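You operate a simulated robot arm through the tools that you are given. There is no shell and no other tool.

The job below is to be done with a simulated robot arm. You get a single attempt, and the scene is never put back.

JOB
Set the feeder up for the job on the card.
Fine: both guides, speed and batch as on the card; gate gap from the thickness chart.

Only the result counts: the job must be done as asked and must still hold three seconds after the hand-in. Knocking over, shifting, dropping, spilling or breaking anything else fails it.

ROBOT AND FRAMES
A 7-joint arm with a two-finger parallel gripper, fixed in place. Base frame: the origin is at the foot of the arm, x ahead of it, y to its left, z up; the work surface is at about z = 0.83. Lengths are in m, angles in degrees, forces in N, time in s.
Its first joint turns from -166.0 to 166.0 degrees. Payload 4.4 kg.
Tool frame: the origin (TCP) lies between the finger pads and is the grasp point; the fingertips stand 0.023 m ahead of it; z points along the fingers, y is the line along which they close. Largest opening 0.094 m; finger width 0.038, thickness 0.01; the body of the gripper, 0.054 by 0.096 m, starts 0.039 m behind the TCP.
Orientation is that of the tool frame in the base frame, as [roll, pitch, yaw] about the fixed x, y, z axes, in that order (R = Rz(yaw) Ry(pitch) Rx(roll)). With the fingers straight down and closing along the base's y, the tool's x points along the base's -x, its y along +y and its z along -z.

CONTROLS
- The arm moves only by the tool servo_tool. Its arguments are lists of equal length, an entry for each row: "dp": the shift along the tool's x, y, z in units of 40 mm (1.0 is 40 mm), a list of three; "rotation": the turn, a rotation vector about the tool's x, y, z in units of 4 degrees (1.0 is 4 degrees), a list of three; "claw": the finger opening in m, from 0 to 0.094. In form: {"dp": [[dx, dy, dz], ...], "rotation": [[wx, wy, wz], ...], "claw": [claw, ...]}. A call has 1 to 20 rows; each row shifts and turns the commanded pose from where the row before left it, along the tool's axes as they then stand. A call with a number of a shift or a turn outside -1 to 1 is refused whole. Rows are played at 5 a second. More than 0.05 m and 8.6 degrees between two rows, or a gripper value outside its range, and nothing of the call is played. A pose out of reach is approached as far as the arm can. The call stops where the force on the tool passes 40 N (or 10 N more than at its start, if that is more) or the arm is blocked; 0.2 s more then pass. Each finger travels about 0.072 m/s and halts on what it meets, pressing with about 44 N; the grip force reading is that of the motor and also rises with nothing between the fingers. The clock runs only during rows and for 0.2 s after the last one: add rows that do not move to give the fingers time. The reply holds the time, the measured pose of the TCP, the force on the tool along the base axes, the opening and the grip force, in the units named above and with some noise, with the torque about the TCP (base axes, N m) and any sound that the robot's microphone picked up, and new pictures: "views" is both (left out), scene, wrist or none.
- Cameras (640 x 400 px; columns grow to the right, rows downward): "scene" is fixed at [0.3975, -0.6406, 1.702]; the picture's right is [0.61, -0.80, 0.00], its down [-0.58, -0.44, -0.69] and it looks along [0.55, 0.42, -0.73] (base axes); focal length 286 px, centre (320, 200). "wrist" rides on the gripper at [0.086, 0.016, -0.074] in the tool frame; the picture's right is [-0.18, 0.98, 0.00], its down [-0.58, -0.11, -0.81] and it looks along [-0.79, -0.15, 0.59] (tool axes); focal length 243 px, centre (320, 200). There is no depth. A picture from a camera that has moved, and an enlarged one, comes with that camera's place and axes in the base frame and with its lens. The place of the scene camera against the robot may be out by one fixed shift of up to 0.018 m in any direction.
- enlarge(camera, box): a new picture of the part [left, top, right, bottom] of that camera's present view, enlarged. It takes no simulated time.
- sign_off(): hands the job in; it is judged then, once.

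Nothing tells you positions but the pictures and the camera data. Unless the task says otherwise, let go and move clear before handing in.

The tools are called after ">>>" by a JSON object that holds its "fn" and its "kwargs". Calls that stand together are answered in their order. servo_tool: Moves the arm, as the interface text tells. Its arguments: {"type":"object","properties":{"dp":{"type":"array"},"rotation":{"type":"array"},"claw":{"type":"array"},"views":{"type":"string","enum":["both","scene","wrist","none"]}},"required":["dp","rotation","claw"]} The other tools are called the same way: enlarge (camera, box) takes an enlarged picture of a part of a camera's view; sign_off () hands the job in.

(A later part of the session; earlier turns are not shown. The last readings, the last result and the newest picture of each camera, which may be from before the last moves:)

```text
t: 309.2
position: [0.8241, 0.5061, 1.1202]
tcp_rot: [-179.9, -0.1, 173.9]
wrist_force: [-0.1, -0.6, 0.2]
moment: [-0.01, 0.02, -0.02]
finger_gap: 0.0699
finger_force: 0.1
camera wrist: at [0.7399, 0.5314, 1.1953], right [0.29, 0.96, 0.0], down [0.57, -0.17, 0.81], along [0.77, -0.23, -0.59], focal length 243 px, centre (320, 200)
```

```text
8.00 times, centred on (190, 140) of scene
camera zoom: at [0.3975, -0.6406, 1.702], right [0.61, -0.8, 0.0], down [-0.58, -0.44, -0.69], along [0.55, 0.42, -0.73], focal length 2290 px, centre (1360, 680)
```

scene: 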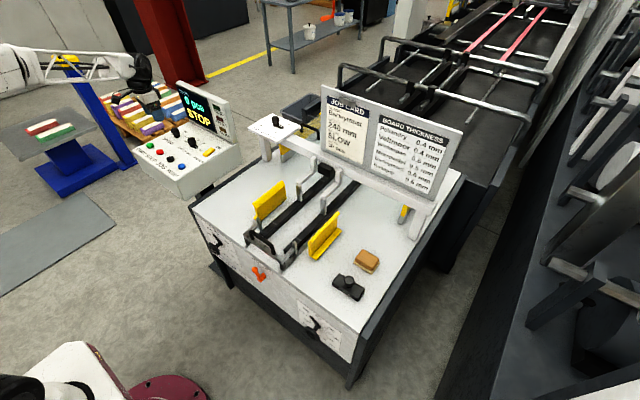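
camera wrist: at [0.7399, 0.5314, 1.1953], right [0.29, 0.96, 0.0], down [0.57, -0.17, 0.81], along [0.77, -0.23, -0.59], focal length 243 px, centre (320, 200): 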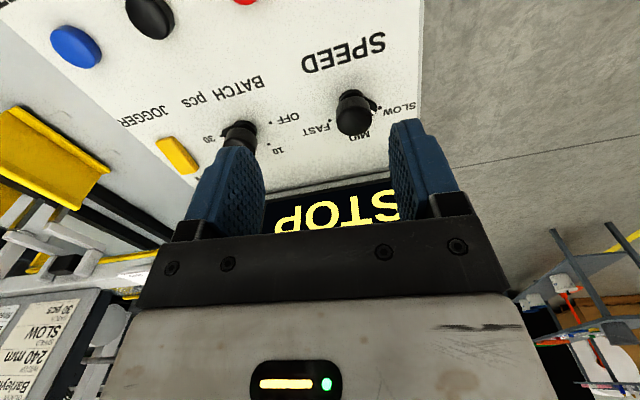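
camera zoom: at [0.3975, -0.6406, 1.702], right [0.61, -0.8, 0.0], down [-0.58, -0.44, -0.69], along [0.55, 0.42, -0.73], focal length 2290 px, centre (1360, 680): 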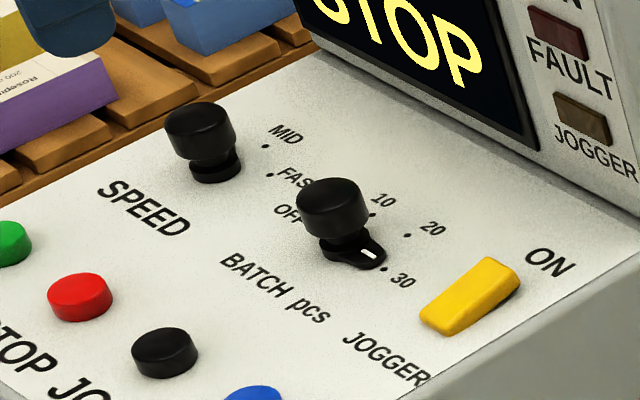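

Let me shift to a better viewpoint with the fingers wide open to check both pointers precisely.

>>> {"fn": "servo_tool", "kwargs": {"dp": [[0.7, -0.6, -0.3], [0.7, -0.6, -0.3], [0, 0, 0]], "rotation": [[0, 0, -0.75], [0, 0, -0.75], [0, 0, 0]], "claw": [0.094, 0.094, 0.094], "views": "wrist"}}

>>> {"fn": "enlarge", "kwargs": {"camera": "wrist", "box": [340, 70, 420, 130]}}

>>> {"fn": "enlarge", "kwargs": {"camera": "wrist", "box": [240, 70, 340, 150]}}

```text
t: 310.1
position: [0.7637, 0.4643, 1.1459]
tcp_rot: [-179.9, -0.2, 179.9]
wrist_force: [0.5, -0.6, 0.1]
moment: [0.01, 0.0, 0.0]
finger_gap: 0.0942
finger_force: 0.1
camera wrist: at [0.6791, 0.4809, 1.2213], right [0.18, 0.98, 0.0], down [0.58, -0.11, 0.81], along [0.79, -0.15, -0.59], focal length 243 px, centre (320, 200)
```

wrist: 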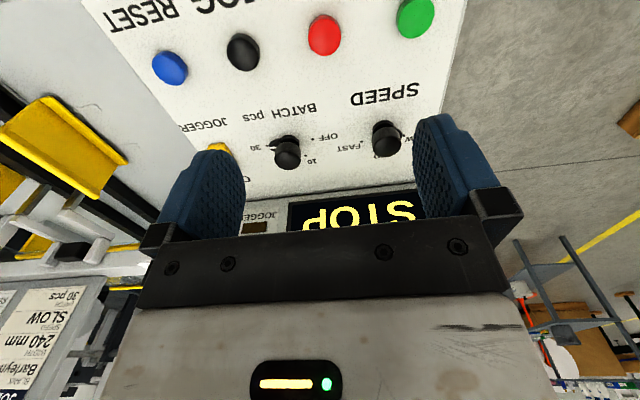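

```text
6.67 times, centred on (380, 100) of wrist
camera zoom: at [0.6791, 0.4809, 1.2213], right [0.18, 0.98, 0.0], down [0.58, -0.11, 0.81], along [0.79, -0.15, -0.59], focal length 1618 px, centre (-80, 867)
```

zoom: 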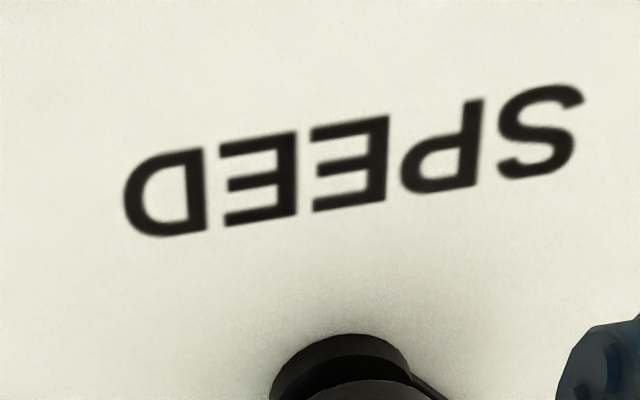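

```text
5.00 times, centred on (290, 110) of wrist
camera zoom: at [0.6791, 0.4809, 1.2213], right [0.18, 0.98, 0.0], down [0.58, -0.11, 0.81], along [0.79, -0.15, -0.59], focal length 1213 px, centre (470, 650)
```

zoom: 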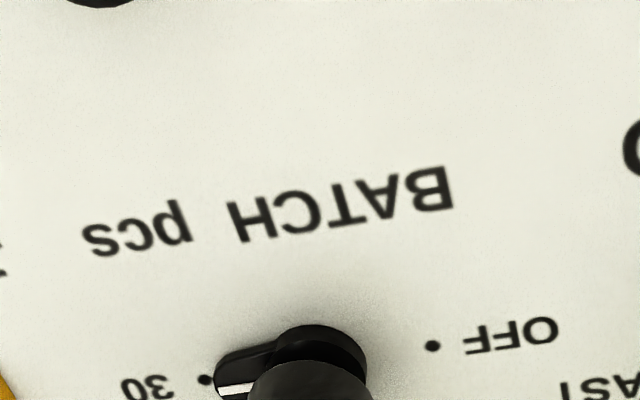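

>>> {"fn": "enlarge", "kwargs": {"camera": "wrist", "box": [250, 110, 330, 170]}}

>>> {"fn": "enlarge", "kwargs": {"camera": "wrist", "box": [345, 105, 425, 165]}}

```text
6.67 times, centred on (290, 140) of wrist
camera zoom: at [0.6791, 0.4809, 1.2213], right [0.18, 0.98, 0.0], down [0.58, -0.11, 0.81], along [0.79, -0.15, -0.59], focal length 1618 px, centre (520, 600)
```

zoom: 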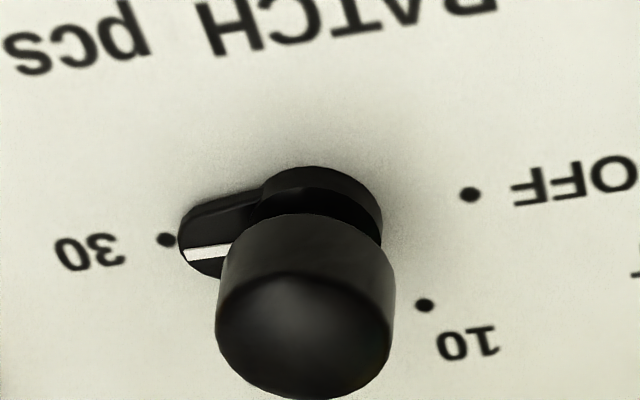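

```text
6.67 times, centred on (385, 135) of wrist
camera zoom: at [0.6791, 0.4809, 1.2213], right [0.18, 0.98, 0.0], down [0.58, -0.11, 0.81], along [0.79, -0.15, -0.59], focal length 1618 px, centre (-113, 633)
```

zoom: 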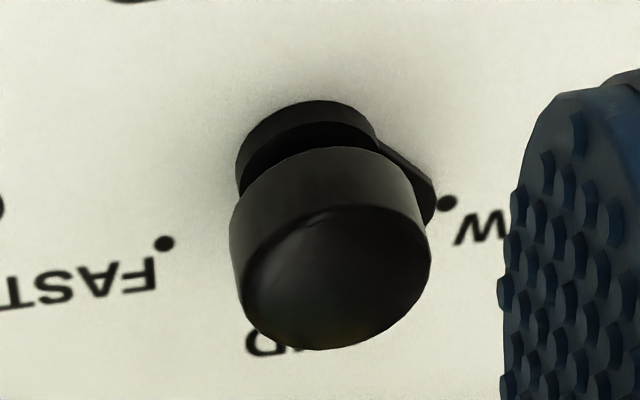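

Batch's white line is parallel to the OFF–30 axis and points at 30, so that's set. I need a clearer view of the speed pointer from the left side.

>>> {"fn": "servo_tool", "kwargs": {"dp": [[-0.18, 0.83, 0], [-0.18, 0.83, 0], [-0.18, 0.83, 0], [-0.18, 0.83, 0], [-0.18, 0.83, 0], [0, 0, 0]], "rotation": [[0, 0, 0], [0, 0, 0], [0, 0, 0], [0, 0, 0], [0, 0, 0], [0, 0, 0]], "claw": [0.094, 0.094, 0.094, 0.094, 0.094, 0.094], "views": "wrist"}}

>>> {"fn": "enlarge", "kwargs": {"camera": "wrist", "box": [180, 60, 320, 170]}}

```text
t: 311.4
position: [0.8048, 0.6333, 1.1455]
tcp_rot: [-179.9, 0.0, 179.9]
wrist_force: [0.6, 0.8, 0.3]
moment: [0.02, 0.0, 0.0]
finger_gap: 0.0941
finger_force: 0.1
camera wrist: at [0.7185, 0.649, 1.2218], right [0.19, 0.98, 0.0], down [0.58, -0.11, 0.81], along [0.79, -0.15, -0.59], focal length 243 px, centre (320, 200)
```

wrist: 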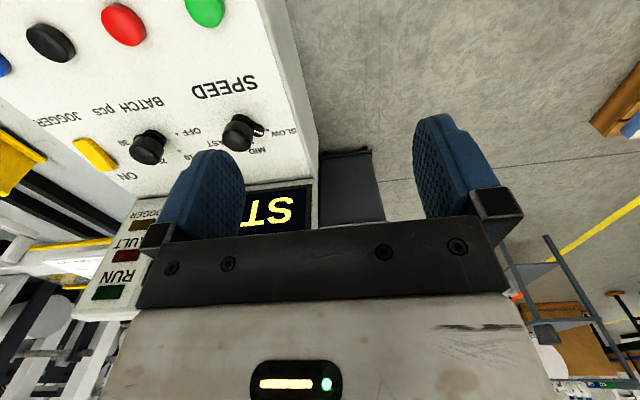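

```text
3.64 times, centred on (250, 115) of wrist
camera zoom: at [0.7185, 0.649, 1.2218], right [0.19, 0.98, 0.0], down [0.58, -0.11, 0.81], along [0.79, -0.15, -0.59], focal length 882 px, centre (574, 509)
```

zoom: 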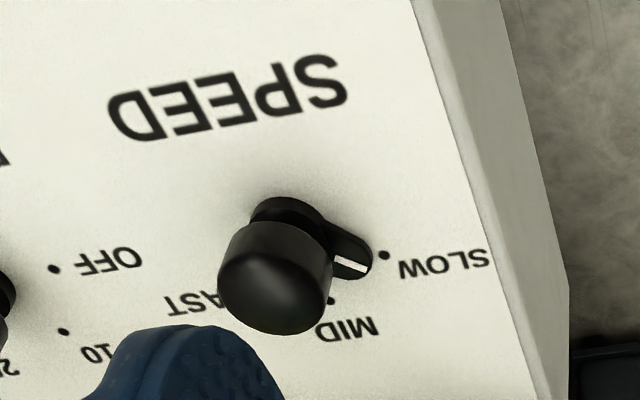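

The speed pointer measures within about 3° of SLOW, so that's set. Now the gate gap: raise clear of the display and move over toward the gate dial.

>>> {"fn": "servo_tool", "kwargs": {"dp": [[0, 0, -1], [0, 0, -1], [0, 0, -1], [0, 0, -1], [-0.15, -0.973, 0], [-0.15, -0.973, 0], [-0.15, -0.973, 0], [-0.15, -0.973, 0], [-0.15, -0.973, 0], [-0.15, -0.973, 0], [-0.15, -0.973, 0], [-0.15, -0.973, 0], [-0.15, -0.973, 0], [-0.15, -0.973, 0], [-0.15, -0.973, 0], [-0.15, -0.973, 0], [-0.15, -0.973, 0], [0, 0, 0]], "rotation": [[0, 0, 0], [0, 0, 0], [0, 0, 0], [0, 0, 0], [0, 0, 0], [0, 0, 0], [0, 0, 0], [0, 0, 0], [0, 0, 0], [0, 0, 0], [0, 0, 0], [0, 0, 0], [0, 0, 0], [0, 0, 0], [0, 0, 0], [0, 0, 0], [0, 0, 0], [0, 0, 0]], "claw": [0.094, 0.094, 0.094, 0.094, 0.094, 0.094, 0.094, 0.094, 0.094, 0.094, 0.094, 0.094, 0.094, 0.094, 0.094, 0.094, 0.094, 0.094], "views": "both"}}

>>> {"fn": "enlarge", "kwargs": {"camera": "wrist", "box": [250, 30, 450, 190]}}

```text
t: 315.2
position: [0.879, 0.1256, 1.3051]
tcp_rot: [-179.8, 0.0, 179.8]
wrist_force: [-0.4, -0.3, -0.4]
moment: [0.0, 0.02, 0.01]
finger_gap: 0.0939
finger_force: 0.0
camera wrist: at [0.7927, 0.1414, 1.3814], right [0.19, 0.98, 0.0], down [0.58, -0.11, 0.81], along [0.79, -0.15, -0.59], focal length 243 px, centre (320, 200)
```

scene: 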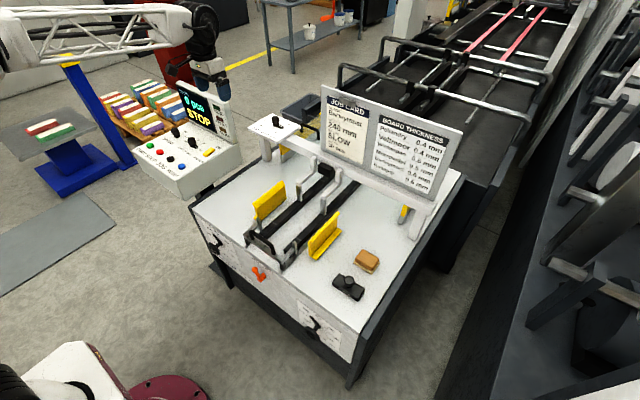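
wrist: 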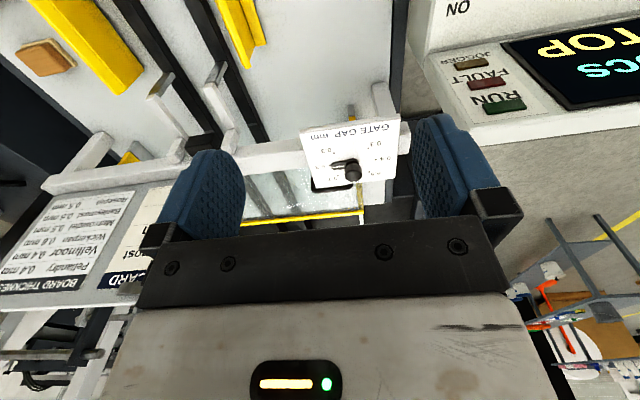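

```text
2.50 times, centred on (350, 110) of wrist
camera zoom: at [0.7927, 0.1414, 1.3814], right [0.19, 0.98, 0.0], down [0.58, -0.11, 0.81], along [0.79, -0.15, -0.59], focal length 606 px, centre (245, 425)
```

zoom: 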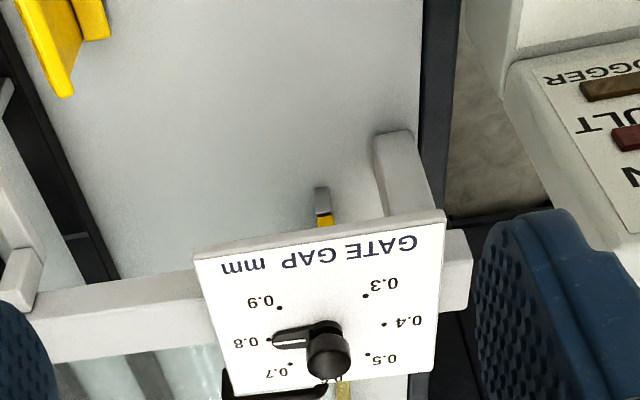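

The gate pointer is at 0.8, and 0.6 is straight up (+x), so it needs a 90° counter-clockwise turn. The knob is near (1.13, 0.14, ~1.07), so I'll test how far the arm reaches tool-down.

>>> {"fn": "servo_tool", "kwargs": {"dp": [[-0.9, 0.08, 0.15], [-0.9, 0.08, 0.15], [-0.9, 0.08, 0.15], [-0.9, 0.08, 0.15], [0, 0, 0]], "rotation": [[0, 0, 0], [0, 0, 0], [0, 0, 0], [0, 0, 0], [0, 0, 0]], "claw": [0.094, 0.094, 0.094, 0.094, 0.094], "views": "both"}}

>>> {"fn": "enlarge", "kwargs": {"camera": "wrist", "box": [230, 40, 430, 200]}}

```text
t: 316.4
position: [1.0264, 0.1425, 1.2803]
tcp_rot: [-179.9, -0.1, 179.9]
wrist_force: [0.2, -0.6, -0.2]
moment: [-0.01, 0.02, 0.01]
finger_gap: 0.0938
finger_force: 0.0
camera wrist: at [0.9406, 0.1579, 1.3565], right [0.19, 0.98, 0.0], down [0.58, -0.11, 0.81], along [0.79, -0.15, -0.59], focal length 243 px, centre (320, 200)
```

scene: 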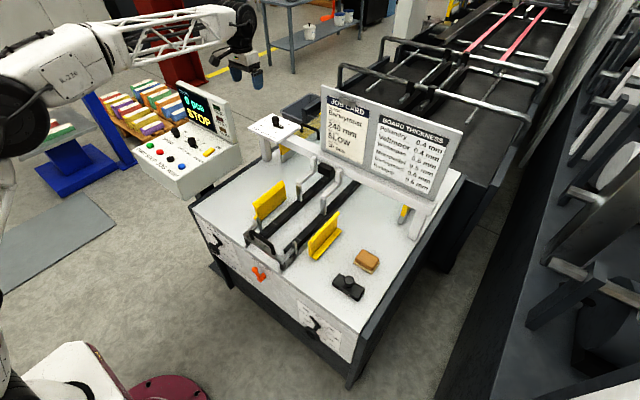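
wrist: 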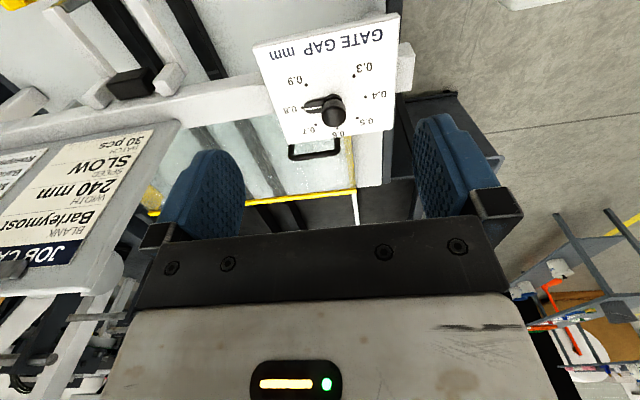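

```text
2.50 times, centred on (330, 120) of wrist
camera zoom: at [0.9406, 0.1579, 1.3565], right [0.19, 0.98, 0.0], down [0.58, -0.11, 0.81], along [0.79, -0.15, -0.59], focal length 606 px, centre (295, 400)
```

zoom: 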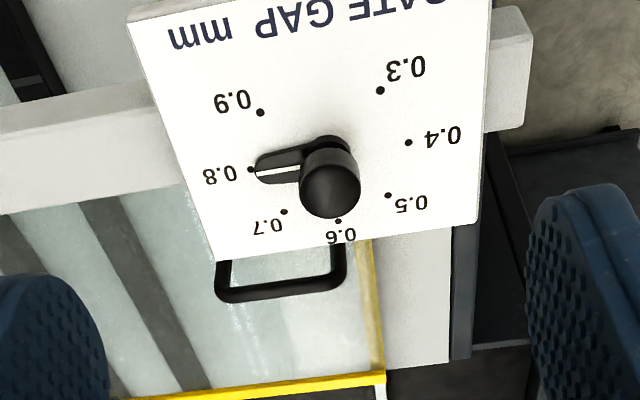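

Two wrist views now agree: the gate knob axis is at (1.1325, 0.141), with the plate at z≈1.047. The arm still reaches tool-down, so I'll move above the knob.

>>> {"fn": "servo_tool", "kwargs": {"dp": [[-0.53, -0.01, 0.6], [-0.53, -0.01, 0.6], [-0.53, -0.01, 0.6], [-0.53, -0.01, 0.6], [-0.53, -0.01, 0.6], [0, 0, 0]], "rotation": [[0, 0, 0], [0, 0, 0], [0, 0, 0], [0, 0, 0], [0, 0, 0], [0, 0, 0]], "claw": [0.07, 0.07, 0.07, 0.07, 0.07, 0.07], "views": "both"}}

>>> {"fn": "enlarge", "kwargs": {"camera": "wrist", "box": [200, 0, 460, 180]}}

```text
t: 317.9
position: [1.1338, 0.1383, 1.1609]
tcp_rot: [-179.8, -0.2, 179.9]
wrist_force: [-0.7, 0.1, 1.0]
moment: [0.03, 0.05, 0.04]
finger_gap: 0.0701
finger_force: 0.0
camera wrist: at [1.0484, 0.153, 1.2371], right [0.19, 0.98, 0.0], down [0.58, -0.11, 0.81], along [0.79, -0.15, -0.59], focal length 243 px, centre (320, 200)
```

scene: 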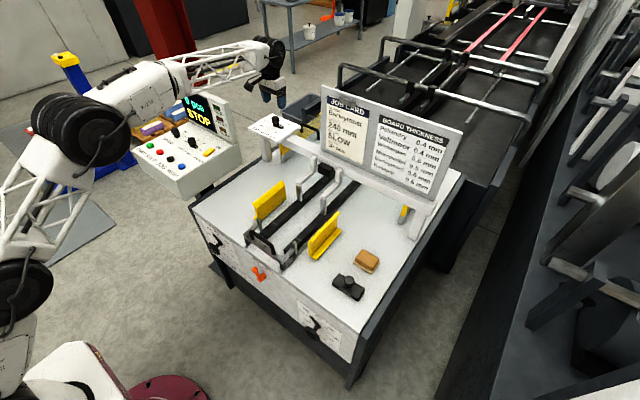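
wrist: 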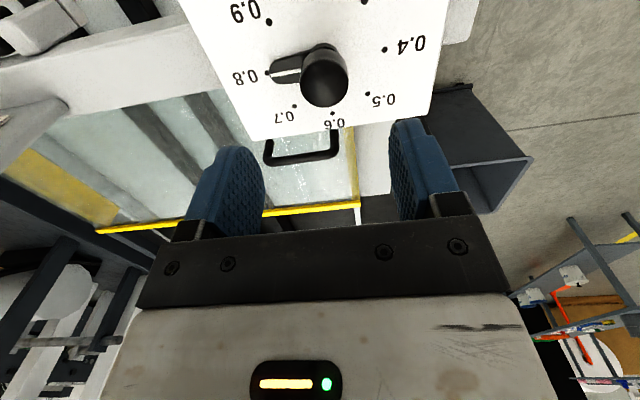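

```text
2.22 times, centred on (330, 90) of wrist
camera zoom: at [1.0484, 0.153, 1.2371], right [0.19, 0.98, 0.0], down [0.58, -0.11, 0.81], along [0.79, -0.15, -0.59], focal length 539 px, centre (298, 444)
```

zoom: 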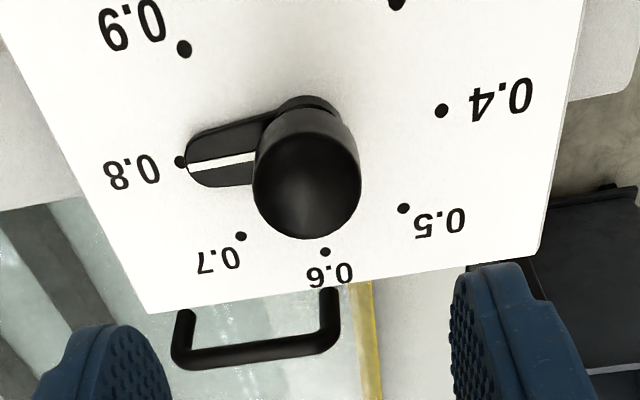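

Reach is fine. The axis is confirmed at (1.132, 0.140), so I'll descend around the gate knob cap.

>>> {"fn": "servo_tool", "kwargs": {"dp": [[0.045, 0.0475, 0.2], [0, 0, 0.44], [0, 0, 0.44], [0, 0, 0.44], [0, 0, 0.44], [0, 0, 0]], "rotation": [[0, 0, 0], [0, 0, 0], [0, 0, 0], [0, 0, 0], [0, 0, 0], [0, 0, 0]], "claw": [0.07, 0.07, 0.07, 0.07, 0.07, 0.07], "views": "both"}}

>>> {"fn": "enlarge", "kwargs": {"camera": "wrist", "box": [180, 60, 480, 250]}}

>>> {"fn": "enlarge", "kwargs": {"camera": "scene", "box": [230, 60, 330, 150]}}

```text
t: 319.2
position: [1.1303, 0.1375, 1.0805]
tcp_rot: [-179.9, -0.1, 180.0]
wrist_force: [0.0, 0.4, -0.4]
moment: [0.0, 0.0, -0.02]
finger_gap: 0.0703
finger_force: 0.1
camera wrist: at [1.0443, 0.1532, 1.1569], right [0.19, 0.98, 0.0], down [0.58, -0.11, 0.81], along [0.79, -0.15, -0.59], focal length 243 px, centre (320, 200)
```

scene: 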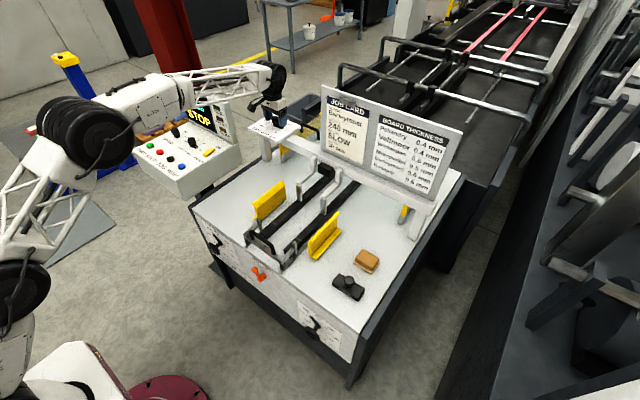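
wrist: 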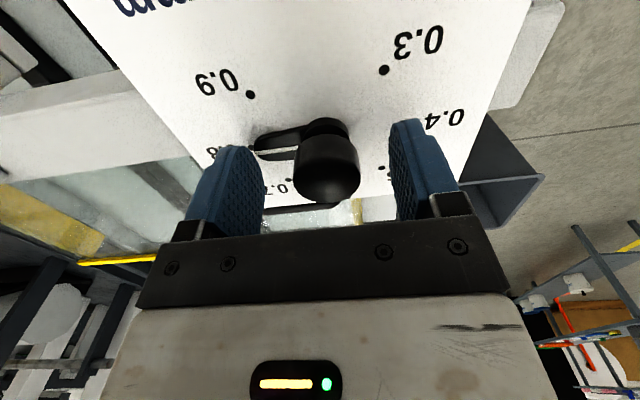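

```text
2.11 times, centred on (330, 155) of wrist
camera zoom: at [1.0443, 0.1532, 1.1569], right [0.19, 0.98, 0.0], down [0.58, -0.11, 0.81], along [0.79, -0.15, -0.59], focal length 511 px, centre (299, 295)
```

zoom: 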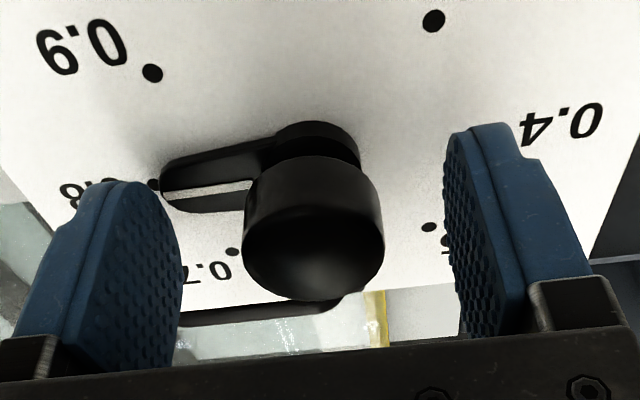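

```text
4.44 times, centred on (280, 105) of scene
camera zoom: at [0.3975, -0.6406, 1.702], right [0.61, -0.8, 0.0], down [-0.58, -0.44, -0.69], along [0.55, 0.42, -0.73], focal length 1272 px, centre (498, 622)
```

zoom: 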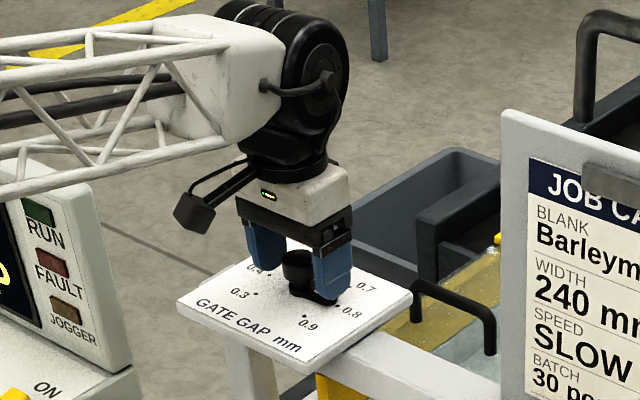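

>>> {"fn": "servo_tool", "kwargs": {"dp": [[-0.04, 0.055, -0.04], [0, 0, 0], [0, 0, 0], [0, 0, 0], [0, 0, 0], [0, 0, 0]], "rotation": [[0, 0, 0], [0, 0, 0], [0, 0, 0], [0, 0, 0], [0, 0, 0], [0, 0, 0]], "claw": [0.07, 0.05, 0.036, 0.032, 0.0305, 0.0305], "views": "wrist"}}

```text
t: 320.6
position: [1.1312, 0.1386, 1.0828]
tcp_rot: [-179.9, 0.0, 179.9]
wrist_force: [0.2, 7.5, -0.5]
moment: [0.16, -0.08, 0.02]
finger_gap: 0.0342
finger_force: 4.2
camera wrist: at [1.0455, 0.1553, 1.1583], right [0.19, 0.98, 0.0], down [0.58, -0.11, 0.81], along [0.79, -0.15, -0.59], focal length 243 px, centre (320, 200)
```

wrist: 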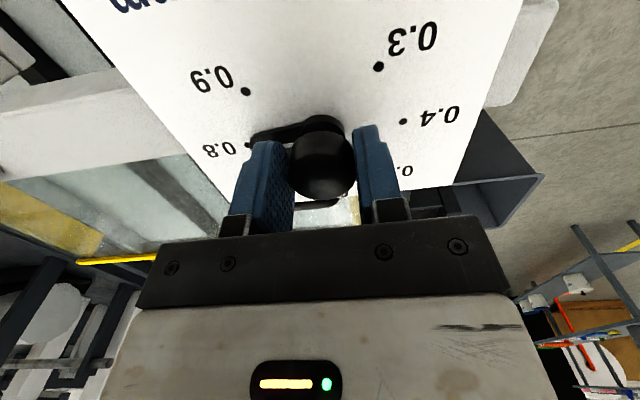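

>>> {"fn": "servo_tool", "kwargs": {"dp": [[0, 0.02, 0], [0, 0, 0], [0, 0, 0], [0, 0, 0], [0, 0, 0], [0, 0, 0], [0, 0, 0], [0, 0, 0], [0, 0, 0], [0, 0, 0], [0, 0, 0], [0, 0, 0]], "rotation": [[0, 0, 0], [0, 0, 0], [0, 0, 0], [0, 0, -0.75], [0, 0, -0.75], [0, 0, -0.75], [0, 0, -0.75], [0, 0, -0.75], [0, 0, -0.75], [0, 0, -0.75], [0, 0, 0], [0, 0, 0]], "claw": [0.032, 0.029, 0.028, 0.028, 0.028, 0.028, 0.028, 0.028, 0.028, 0.028, 0.028, 0.028], "views": "wrist"}}

```text
t: 323.2
position: [1.1301, 0.1387, 1.0829]
tcp_rot: [-179.9, -0.2, -159.2]
wrist_force: [4.1, 1.3, -25.3]
moment: [0.15, -0.4, 0.01]
finger_gap: 0.0323
finger_force: 45.1
camera wrist: at [1.045, 0.1239, 1.1586], right [-0.18, 0.98, 0.0], down [0.58, 0.11, 0.8], along [0.79, 0.14, -0.59], focal length 243 px, centre (320, 200)
```

wrist: 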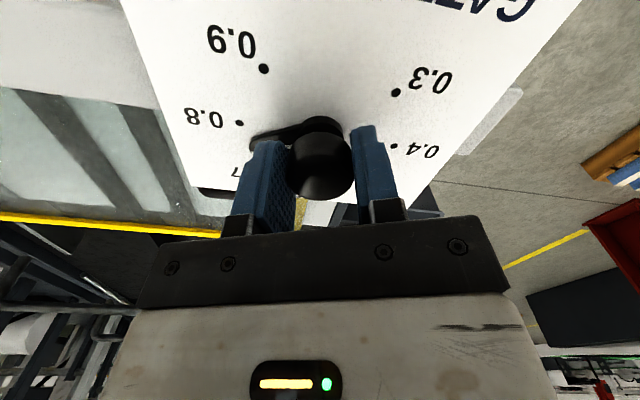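

The gate knob follows. Continuing with relax-grip-turn cycles.

>>> {"fn": "servo_tool", "kwargs": {"dp": [[0, 0, 0], [0, 0, 0], [0, 0, 0], [0, 0, 0], [0, 0, 0], [0, 0, 0], [0, 0, 0], [0, 0, 0], [0, 0, 0], [0, 0, 0], [0, 0, 0], [0, 0, 0], [0, 0, 0], [0, 0, 0], [0, 0, 0], [0, 0, 0], [0, 0, 0], [0, 0, 0], [0, 0, 0], [0, 0, 0]], "rotation": [[0, 0, 0], [0, 0, 0], [0, 0, 0], [0, 0, -0.8], [0, 0, -0.8], [0, 0, -0.8], [0, 0, -0.8], [0, 0, -0.8], [0, 0, -0.8], [0, 0, 0], [0, 0, 0], [0, 0, 0], [0, 0, 0], [0, 0, -0.8], [0, 0, -0.8], [0, 0, -0.8], [0, 0, -0.8], [0, 0, -0.8], [0, 0, -0.8], [0, 0, 0]], "claw": [0.036, 0.036, 0.0275, 0.0275, 0.0275, 0.0275, 0.0275, 0.0275, 0.0275, 0.0275, 0.036, 0.036, 0.0275, 0.0275, 0.0275, 0.0275, 0.0275, 0.0275, 0.0275, 0.0275], "views": "wrist"}}

```text
t: 327.5
position: [1.1308, 0.1375, 1.0814]
tcp_rot: [-180.0, -0.2, -120.7]
wrist_force: [14.2, -0.3, -2.3]
moment: [-0.08, -0.28, -0.04]
finger_gap: 0.0326
finger_force: 44.9
stopped in row 20: the force on the tool passed its limit at 40 N (the readings are from after the stop); the commanded pose is now the measured one
camera wrist: at [1.0733, 0.0725, 1.1574], right [-0.75, 0.66, 0.0], down [0.39, 0.45, 0.8], along [0.53, 0.6, -0.59], focal length 243 px, centre (320, 200)
```

wrist: 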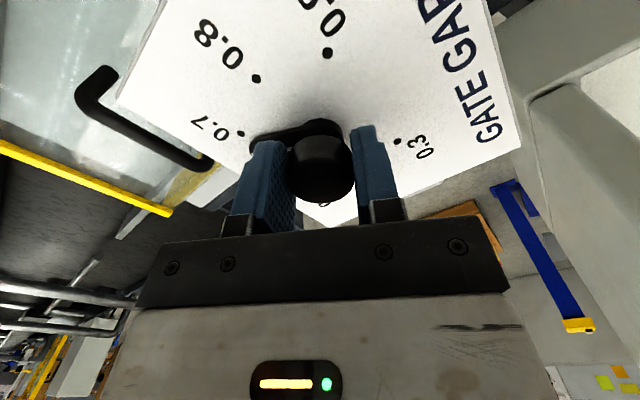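

About 59° done. The last 31° to go.

>>> {"fn": "servo_tool", "kwargs": {"dp": [[0, 0, 0], [0, 0, 0], [0, 0, 0], [0, 0, 0], [0, 0, 0], [0, 0, 0], [0, 0, 0], [0, 0, 0], [0, 0, 0], [0, 0, 0], [0, 0, 0], [0, 0, 0], [0, 0, 0], [0, 0, 0], [0, 0, 0], [0, 0, 0], [0, 0, 0], [0, 0, 0]], "rotation": [[0, 0, 0], [0, 0, 0], [0, 0, 0], [0, 0, -0.77], [0, 0, -0.77], [0, 0, -0.77], [0, 0, -0.77], [0, 0, -0.77], [0, 0, 0], [0, 0, 0], [0, 0, 0], [0, 0, 0], [0, 0, -0.77], [0, 0, -0.77], [0, 0, -0.77], [0, 0, -0.77], [0, 0, -0.77], [0, 0, 0]], "claw": [0.036, 0.036, 0.0275, 0.0275, 0.0275, 0.0275, 0.0275, 0.0275, 0.0275, 0.036, 0.036, 0.0275, 0.0275, 0.0275, 0.0275, 0.0275, 0.0275, 0.0275], "views": "wrist"}}

```text
t: 329.1
position: [1.1313, 0.138, 1.0815]
tcp_rot: [-179.9, -0.2, -108.8]
wrist_force: [14.2, 0.9, -3.3]
moment: [0.12, -0.24, -0.02]
finger_gap: 0.0326
finger_force: 44.6
stopped in row 8: the force on the tool passed its limit at 41 N (the readings are from after the stop); the commanded pose is now the measured one
camera wrist: at [1.0885, 0.0615, 1.1579], right [-0.87, 0.49, 0.0], down [0.29, 0.52, 0.8], along [0.39, 0.7, -0.59], focal length 243 px, centre (320, 200)
```

wrist: 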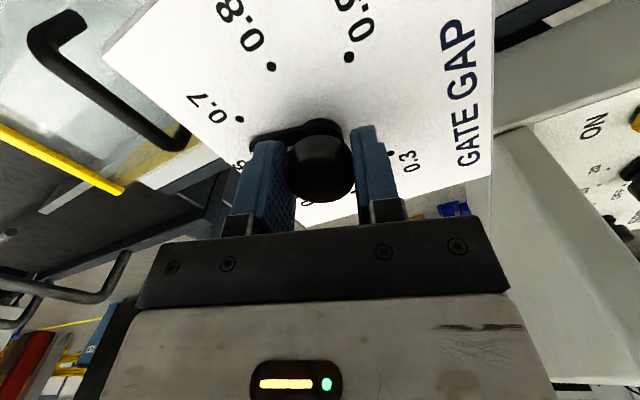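

>>> {"fn": "servo_tool", "kwargs": {"dp": [[0, 0, 0], [-0.006, -0.017, 0], [0, 0, 0], [0, 0, 0], [0, 0, 0], [0, 0, 0], [0, 0, 0], [0, 0, 0], [0, 0, 0], [0, 0, 0], [0, 0, 0]], "rotation": [[0, 0, 0], [0, 0, 0], [0, 0, 0], [0, 0, 0], [0, 0, -0.78], [0, 0, -0.78], [0, 0, -0.78], [0, 0, -0.78], [0, 0, -0.78], [0, 0, -0.78], [0, 0, 0]], "claw": [0.036, 0.036, 0.029, 0.028, 0.028, 0.028, 0.028, 0.028, 0.028, 0.028, 0.028], "views": "wrist"}}

```text
t: 331.5
position: [1.1315, 0.1392, 1.0828]
tcp_rot: [180.0, -0.1, -89.8]
wrist_force: [-16.1, 12.9, 3.9]
moment: [0.54, 0.43, 0.01]
finger_gap: 0.0323
finger_force: 44.7
camera wrist: at [1.1162, 0.052, 1.1585], right [-0.98, 0.18, 0.0], down [0.11, 0.58, 0.8], along [0.15, 0.79, -0.59], focal length 243 px, centre (320, 200)
```

wrist: 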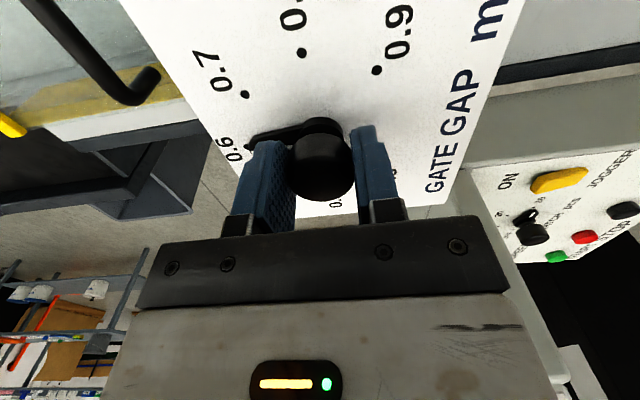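

A full 90° turned, and the pointer tip looks to be at 0.6. Releasing and lifting to verify.

>>> {"fn": "servo_tool", "kwargs": {"dp": [[0, 0, 0], [0, 0, 0], [0, 0, -0.4], [0, 0, -0.7], [0, 0, -0.8], [0, 0, 0]], "rotation": [[0, 0, 0], [0, 0, 0], [0, 0, 0], [0, 0, 0], [0, 0, 0], [0, 0, 0]], "claw": [0.045, 0.07, 0.07, 0.07, 0.094, 0.094], "views": "both"}}

>>> {"fn": "enlarge", "kwargs": {"camera": "wrist", "box": [200, 0, 440, 180]}}

>>> {"fn": "enlarge", "kwargs": {"camera": "scene", "box": [240, 100, 310, 150]}}

```text
t: 332.9
position: [1.1323, 0.1378, 1.1607]
tcp_rot: [179.9, -0.3, -89.9]
wrist_force: [0.1, 0.2, -0.3]
moment: [-0.01, 0.04, 0.0]
finger_gap: 0.0941
finger_force: 0.0
camera wrist: at [1.1165, 0.0522, 1.2359], right [-0.98, 0.18, 0.0], down [0.11, 0.58, 0.8], along [0.15, 0.79, -0.59], focal length 243 px, centre (320, 200)
```

scene: 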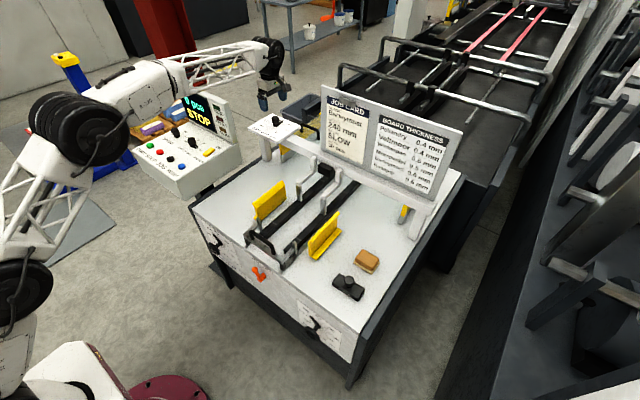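
wrist: 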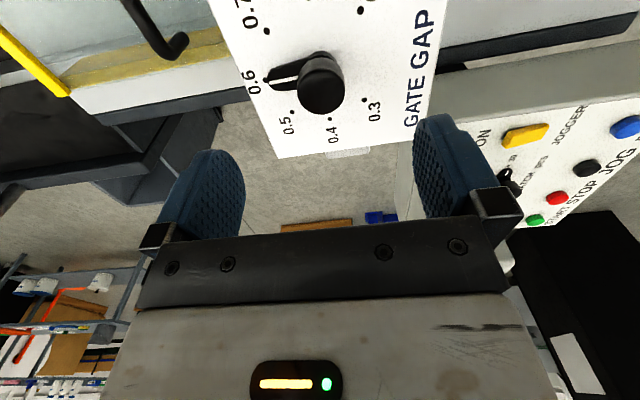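

```text
2.22 times, centred on (320, 90) of wrist
camera zoom: at [1.1165, 0.0522, 1.2359], right [-0.98, 0.18, 0.0], down [0.11, 0.58, 0.8], along [0.15, 0.79, -0.59], focal length 539 px, centre (320, 444)
```

zoom: 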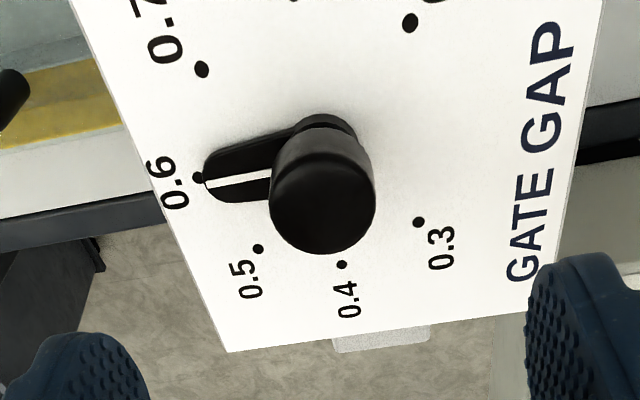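

```text
8.00 times, centred on (275, 125) of scene
camera zoom: at [0.3975, -0.6406, 1.702], right [0.61, -0.8, 0.0], down [-0.58, -0.44, -0.69], along [0.55, 0.42, -0.73], focal length 2290 px, centre (680, 800)
```

zoom: 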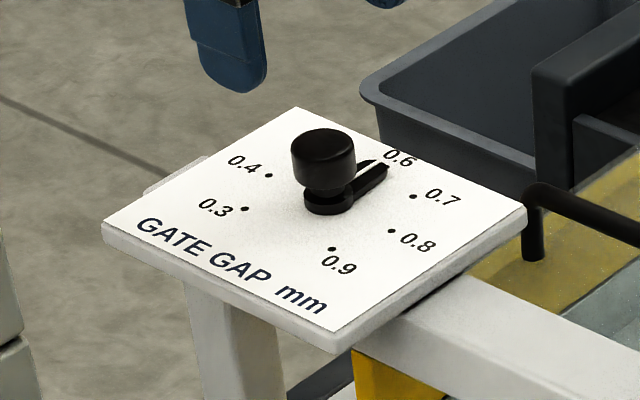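

The gate is on 0.6, with its white line aligned to the dot. Now I'll retreat up and back, roll the camera back to nominal, and re-inspect all the dials from the front.

>>> {"fn": "servo_tool", "kwargs": {"dp": [[0, 0, -1], [0, 0, -1], [0, 0, -1], [0, 0, -1], [0, 0.95, 0], [0, 0.95, 0], [0, 0.95, 0], [0, 0.95, 0], [0, 0.95, 0], [0, 0.95, 0], [0, 0.95, 0], [0, 0.95, 0], [0, 0.95, 0], [0, 0.95, 0], [0, 0, 0]], "rotation": [[0, 0, 0], [0, 0, 0], [0, 0, 0], [0, 0, 0], [0, 0, 0], [0, 0, 0], [0, 0, 0], [0, 0, 0], [0, 0, 0], [0, 0, 0], [0, 0, 0], [0, 0, 0], [0, 0, 0], [0, 0, 0], [0, 0, 0]], "claw": [0.094, 0.094, 0.094, 0.094, 0.094, 0.094, 0.094, 0.094, 0.094, 0.094, 0.094, 0.094, 0.094, 0.094, 0.094], "views": "none"}}

>>> {"fn": "servo_tool", "kwargs": {"dp": [[0, 0, 0], [0, 0, 0], [0, 0, 0], [0, 0, 0], [0, 0, 0], [0, 0, 0], [0, 0, 0], [0, 0, 0], [0, 0, 0], [0, 0, 0], [0, 0, 0], [0, 0, 0], [0, 0, 0], [0, 0, 0], [0, 0, 0], [0, 0, 0], [0, 0, 0], [0, 0, 0], [0, 0, 0], [0, 0, 0]], "rotation": [[0, 0, 1], [0, 0, 1], [0, 0, 1], [0, 0, 1], [0, 0, 1], [0, 0, 1], [0, 0, 1], [0, 0, 1], [0, 0, 1], [0, 0, 1], [0, 0, 1], [0, 0, 1], [0, 0, 1], [0, 0, 1], [0, 0, 1], [0, 0, 1], [0, 0, 1], [0, 0, 1], [0, 0, 1], [0, 0, 1]], "claw": [0.094, 0.094, 0.094, 0.094, 0.094, 0.094, 0.094, 0.094, 0.094, 0.094, 0.094, 0.094, 0.094, 0.094, 0.094, 0.094, 0.094, 0.094, 0.094, 0.094], "views": "scene"}}

```text
t: 336.1
position: [0.7517, 0.1389, 1.3177]
tcp_rot: [179.9, -0.2, -89.9]
wrist_force: [-0.3, -0.2, 0.1]
moment: [0.01, -0.01, 0.0]
finger_gap: 0.0941
finger_force: 0.1
```

```text
t: 340.3
position: [0.7518, 0.139, 1.3186]
tcp_rot: [-179.9, 0.0, -170.0]
wrist_force: [-0.2, 0.8, 0.0]
moment: [0.02, 0.01, 0.01]
finger_gap: 0.0941
finger_force: 0.1
```

scene: 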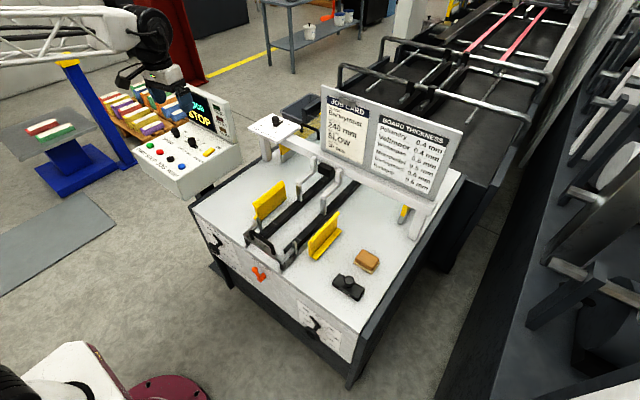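

>>> {"fn": "servo_tool", "kwargs": {"dp": [[0, 0, 0], [0, 0, 0], [0, 0, 0], [0.7, -0.05, 0.6], [0.7, -0.05, 0.6], [0.7, -0.05, 0.6], [0.7, -0.05, 0.6], [0.7, -0.05, 0.6], [0.7, -0.05, 0.6], [0.7, -0.05, 0.7], [0.7, -0.05, 0.7], [0.7, -0.05, 0.7], [0.7, -0.05, 0.7], [0, 0, 0.9], [0, 0, 0.9], [0, 0, 0]], "rotation": [[0, 0, 1], [0, 0, 1], [0, 0, 0.5], [0, 0, 0], [0, 0, 0], [0, 0, 0], [0, 0, 0], [0, 0, 0], [0, 0, 0], [0, 0, 0], [0, 0, 0], [0, 0, 0], [0, 0, 0], [0, 0, 0], [0, 0, 0], [0, 0, 0]], "claw": [0.094, 0.094, 0.094, 0.094, 0.094, 0.094, 0.094, 0.094, 0.094, 0.094, 0.094, 0.094, 0.094, 0.094, 0.094, 0.094], "views": "both"}}

>>> {"fn": "enlarge", "kwargs": {"camera": "wrist", "box": [240, 40, 440, 190]}}

```text
t: 343.7
position: [0.47, 0.1164, 0.992]
tcp_rot: [-179.8, -0.1, -179.9]
wrist_force: [0.2, -0.8, -0.9]
moment: [0.0, -0.03, 0.01]
finger_gap: 0.0939
finger_force: 0.0
camera wrist: at [0.3841, 0.1319, 1.0683], right [0.18, 0.98, 0.0], down [0.58, -0.11, 0.81], along [0.79, -0.15, -0.59], focal length 243 px, centre (320, 200)
```

scene: 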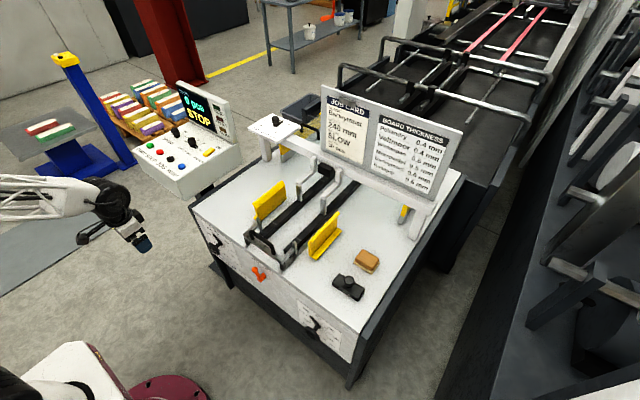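
wrist: 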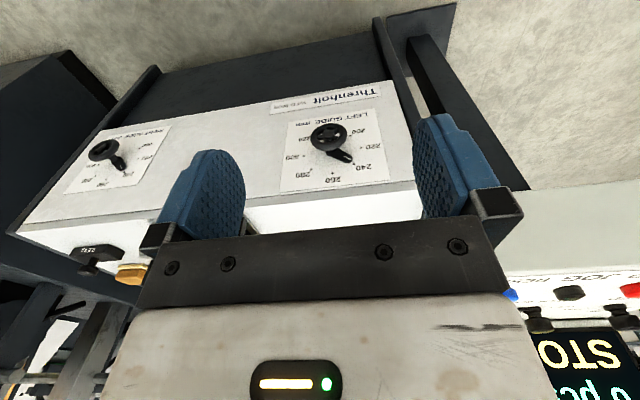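

```text
2.67 times, centred on (340, 115) of wrist
camera zoom: at [0.3841, 0.1319, 1.0683], right [0.18, 0.98, 0.0], down [0.58, -0.11, 0.81], along [0.79, -0.15, -0.59], focal length 647 px, centre (267, 427)
```

zoom: 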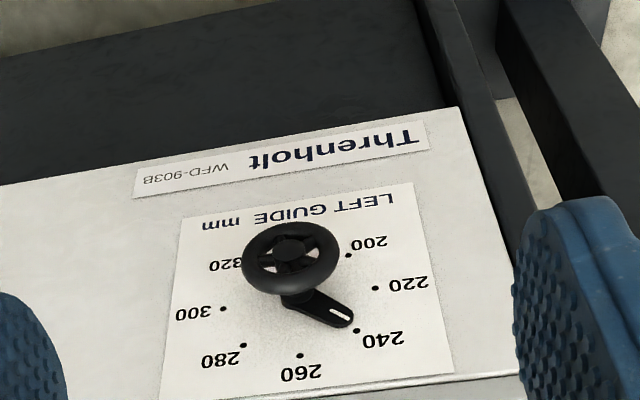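

>>> {"fn": "enlarge", "kwargs": {"camera": "wrist", "box": [290, 110, 390, 190]}}

>>> {"fn": "enlarge", "kwargs": {"camera": "wrist", "box": [70, 120, 170, 200]}}

```text
5.00 times, centred on (340, 150) of wrist
camera zoom: at [0.3841, 0.1319, 1.0683], right [0.18, 0.98, 0.0], down [0.58, -0.11, 0.81], along [0.79, -0.15, -0.59], focal length 1213 px, centre (220, 450)
```

zoom: 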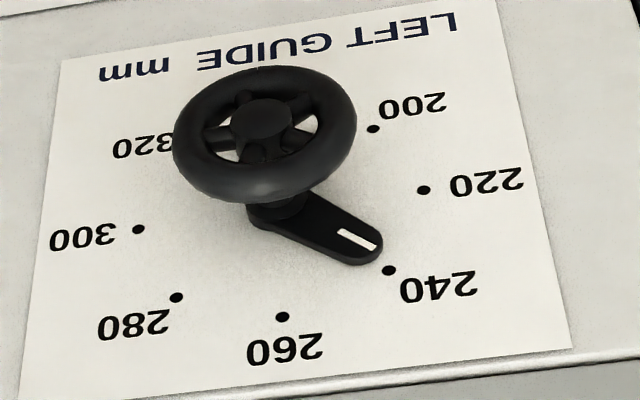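

```text
5.00 times, centred on (120, 160) of wrist
camera zoom: at [0.3841, 0.1319, 1.0683], right [0.18, 0.98, 0.0], down [0.58, -0.11, 0.81], along [0.79, -0.15, -0.59], focal length 1213 px, centre (1320, 400)
```

zoom: 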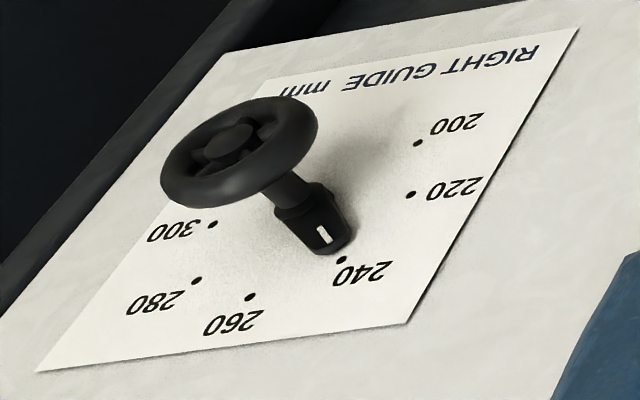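

>>> {"fn": "enlarge", "kwargs": {"camera": "wrist", "box": [330, 135, 380, 175]}}

```text
10.00 times, centred on (355, 155) of wrist
camera zoom: at [0.3841, 0.1319, 1.0683], right [0.18, 0.98, 0.0], down [0.58, -0.11, 0.81], along [0.79, -0.15, -0.59], focal length 2426 px, centre (-30, 650)
```

zoom: 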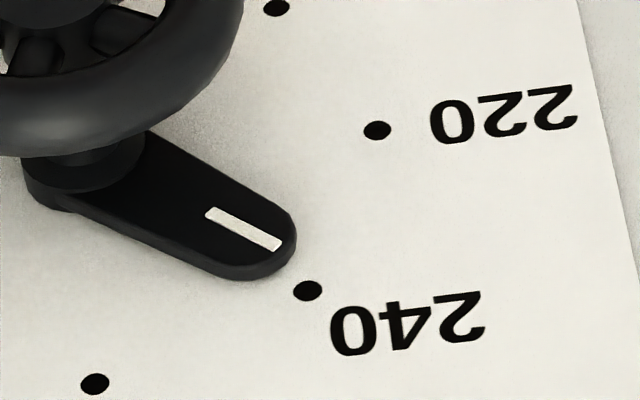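

Precise ray checks put the left pointer at 239.5, the right at about 240 and the gate on 0.6. The speed pointer works out at about 54.6° versus 60° for SLOW, so I'll go back for a small 5–6° trim.

>>> {"fn": "servo_tool", "kwargs": {"dp": [[0, 0, -0.95], [0, 0, -0.95], [0, 0, -0.95], [0, 0, -0.95], [0, 0, -0.95], [0, 0, -0.95], [-0.73, 0.72, -0.1], [-0.73, 0.72, -0.1], [-0.73, 0.72, -0.1], [-0.73, 0.72, -0.1], [-0.73, 0.72, -0.1], [-0.73, 0.72, -0.1], [-0.73, 0.72, -0.1], [-0.73, 0.72, -0.1], [-0.73, 0.72, -0.1], [-0.73, 0.72, -0.1], [-0.73, 0.72, -0.1], [-0.73, 0.72, -0.1], [-0.73, 0.72, -0.1], [-0.73, 0.72, -0.1]], "rotation": [[0, 0, 0], [0, 0, 0], [0, 0, 0], [0, 0, 0], [0, 0, 0], [0, 0, 0], [0, 0, 0], [0, 0, 0], [0, 0, 0], [0, 0, 0], [0, 0, 0], [0, 0, 0], [0, 0, 0], [0, 0, 0], [0, 0, 0], [0, 0, 0], [0, 0, 0], [0, 0, 0], [0, 0, 0], [0, 0, 0]], "claw": [0.094, 0.094, 0.094, 0.094, 0.094, 0.094, 0.094, 0.094, 0.094, 0.094, 0.094, 0.094, 0.094, 0.094, 0.094, 0.094, 0.094, 0.094, 0.094, 0.094], "views": "wrist"}}

```text
t: 347.9
position: [0.8805, 0.5188, 1.2714]
tcp_rot: [-180.0, 0.0, -179.9]
wrist_force: [-1.3, 0.7, 0.0]
moment: [-0.01, 0.0, -0.01]
finger_gap: 0.094
finger_force: 0.1
camera wrist: at [0.7955, 0.5354, 1.3482], right [0.18, 0.98, 0.0], down [0.58, -0.11, 0.81], along [0.79, -0.15, -0.59], focal length 243 px, centre (320, 200)
```

wrist: 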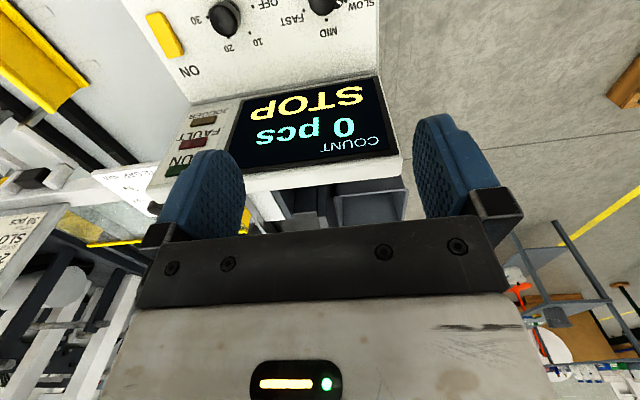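

>>> {"fn": "servo_tool", "kwargs": {"dp": [[0, 0.07, 0.95], [0, 0, 0.95], [0, 0, 0.95], [0, 0, 0.95], [0, 0, 0.95], [0, 0, 0.48], [0, 0, 0.48], [0, 0, 0.48], [0, 0, 0.46], [0, 0, 0]], "rotation": [[0, 0, 0], [0, 0, 0], [0, 0, 0], [0, 0, 0], [0, 0, 0], [0, 0, 0], [0, 0, 0], [0, 0, 0], [0, 0, 0], [0, 0, 0]], "claw": [0.07, 0.07, 0.07, 0.07, 0.07, 0.07, 0.07, 0.07, 0.07, 0.07], "views": "wrist"}}

```text
t: 350.1
position: [0.8788, 0.5236, 1.0067]
tcp_rot: [-179.8, -0.1, -179.9]
wrist_force: [0.0, 0.0, -0.3]
moment: [0.01, -0.03, -0.03]
finger_gap: 0.07
finger_force: 0.0
camera wrist: at [0.7929, 0.54, 1.0823], right [0.18, 0.98, 0.0], down [0.58, -0.11, 0.81], along [0.79, -0.15, -0.59], focal length 243 px, centre (320, 200)
```

wrist: 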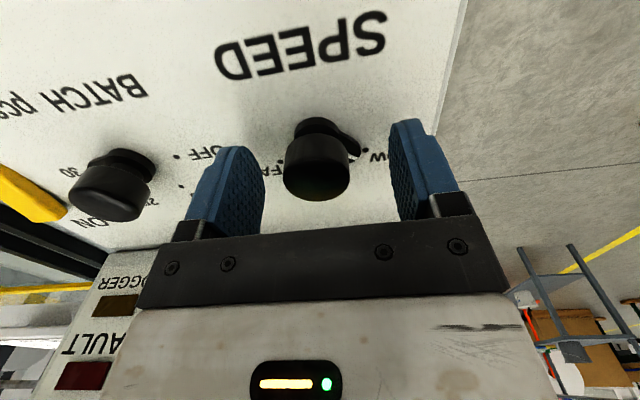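

>>> {"fn": "servo_tool", "kwargs": {"dp": [[-0.03, -0.045, 0.05], [0, 0, 0], [0, 0, 0], [0, 0, 0], [0, 0, 0]], "rotation": [[0, 0, 0], [0, 0, 0], [0, 0, 0], [0, 0, 0], [0, 0, 0]], "claw": [0.05, 0.036, 0.032, 0.0305, 0.0305], "views": "none"}}

```text
t: 351.3
position: [0.88, 0.5232, 1.005]
tcp_rot: [-179.8, 0.0, -179.9]
wrist_force: [0.3, 6.7, -0.8]
moment: [0.08, -0.07, 0.0]
finger_gap: 0.0333
finger_force: 3.4
```

>>> {"fn": "servo_tool", "kwargs": {"dp": [[0, 0.01, 0], [0, 0, 0], [0, 0, 0], [0, 0, 0], [0, 0, 0], [0, 0, 0], [0, 0, 0]], "rotation": [[0, 0, 0], [0, 0, 0], [0, 0, 0], [0, 0, -0.5], [0, 0, -0.5], [0, 0, -0.45], [0, 0, 0]], "claw": [0.031, 0.029, 0.028, 0.028, 0.028, 0.028, 0.028], "views": "none"}}

>>> {"fn": "servo_tool", "kwargs": {"dp": [[0, 0, 0], [0, 0, 0], [0, 0, -0.5], [0, 0, -0.8], [0.3, 0.5, -0.8], [0.7, 0.9, -0.6], [0.7, 0.9, -0.5], [0.5, 0.5, 0], [0, 0, 0]], "rotation": [[0, 0, 0], [0, 0, 0], [0, 0, 0], [0, 0, 0], [0, 0, 0], [0, 0, 0], [0, 0, 0], [0, 0, 0], [0, 0, 0]], "claw": [0.045, 0.07, 0.07, 0.07, 0.094, 0.094, 0.094, 0.094, 0.094], "views": "wrist"}}

>>> {"fn": "enlarge", "kwargs": {"camera": "wrist", "box": [180, 40, 340, 170]}}

```text
t: 352.9
position: [0.8802, 0.5226, 1.0052]
tcp_rot: [-179.8, -0.1, -174.0]
wrist_force: [-10.5, -5.8, -0.8]
moment: [-0.11, 0.47, 0.02]
finger_gap: 0.0323
finger_force: 45.3
```

```text
refused: row 6 steps farther than a row can; nothing moved
```

```text
3.08 times, centred on (260, 105) of wrist
camera zoom: at [0.793, 0.5292, 1.0812], right [0.08, 1.0, 0.0], down [0.59, -0.05, 0.81], along [0.8, -0.07, -0.59], focal length 746 px, centre (505, 492)
```

zoom: 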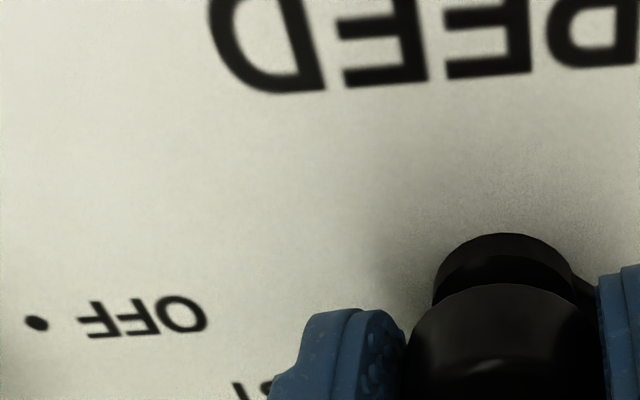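

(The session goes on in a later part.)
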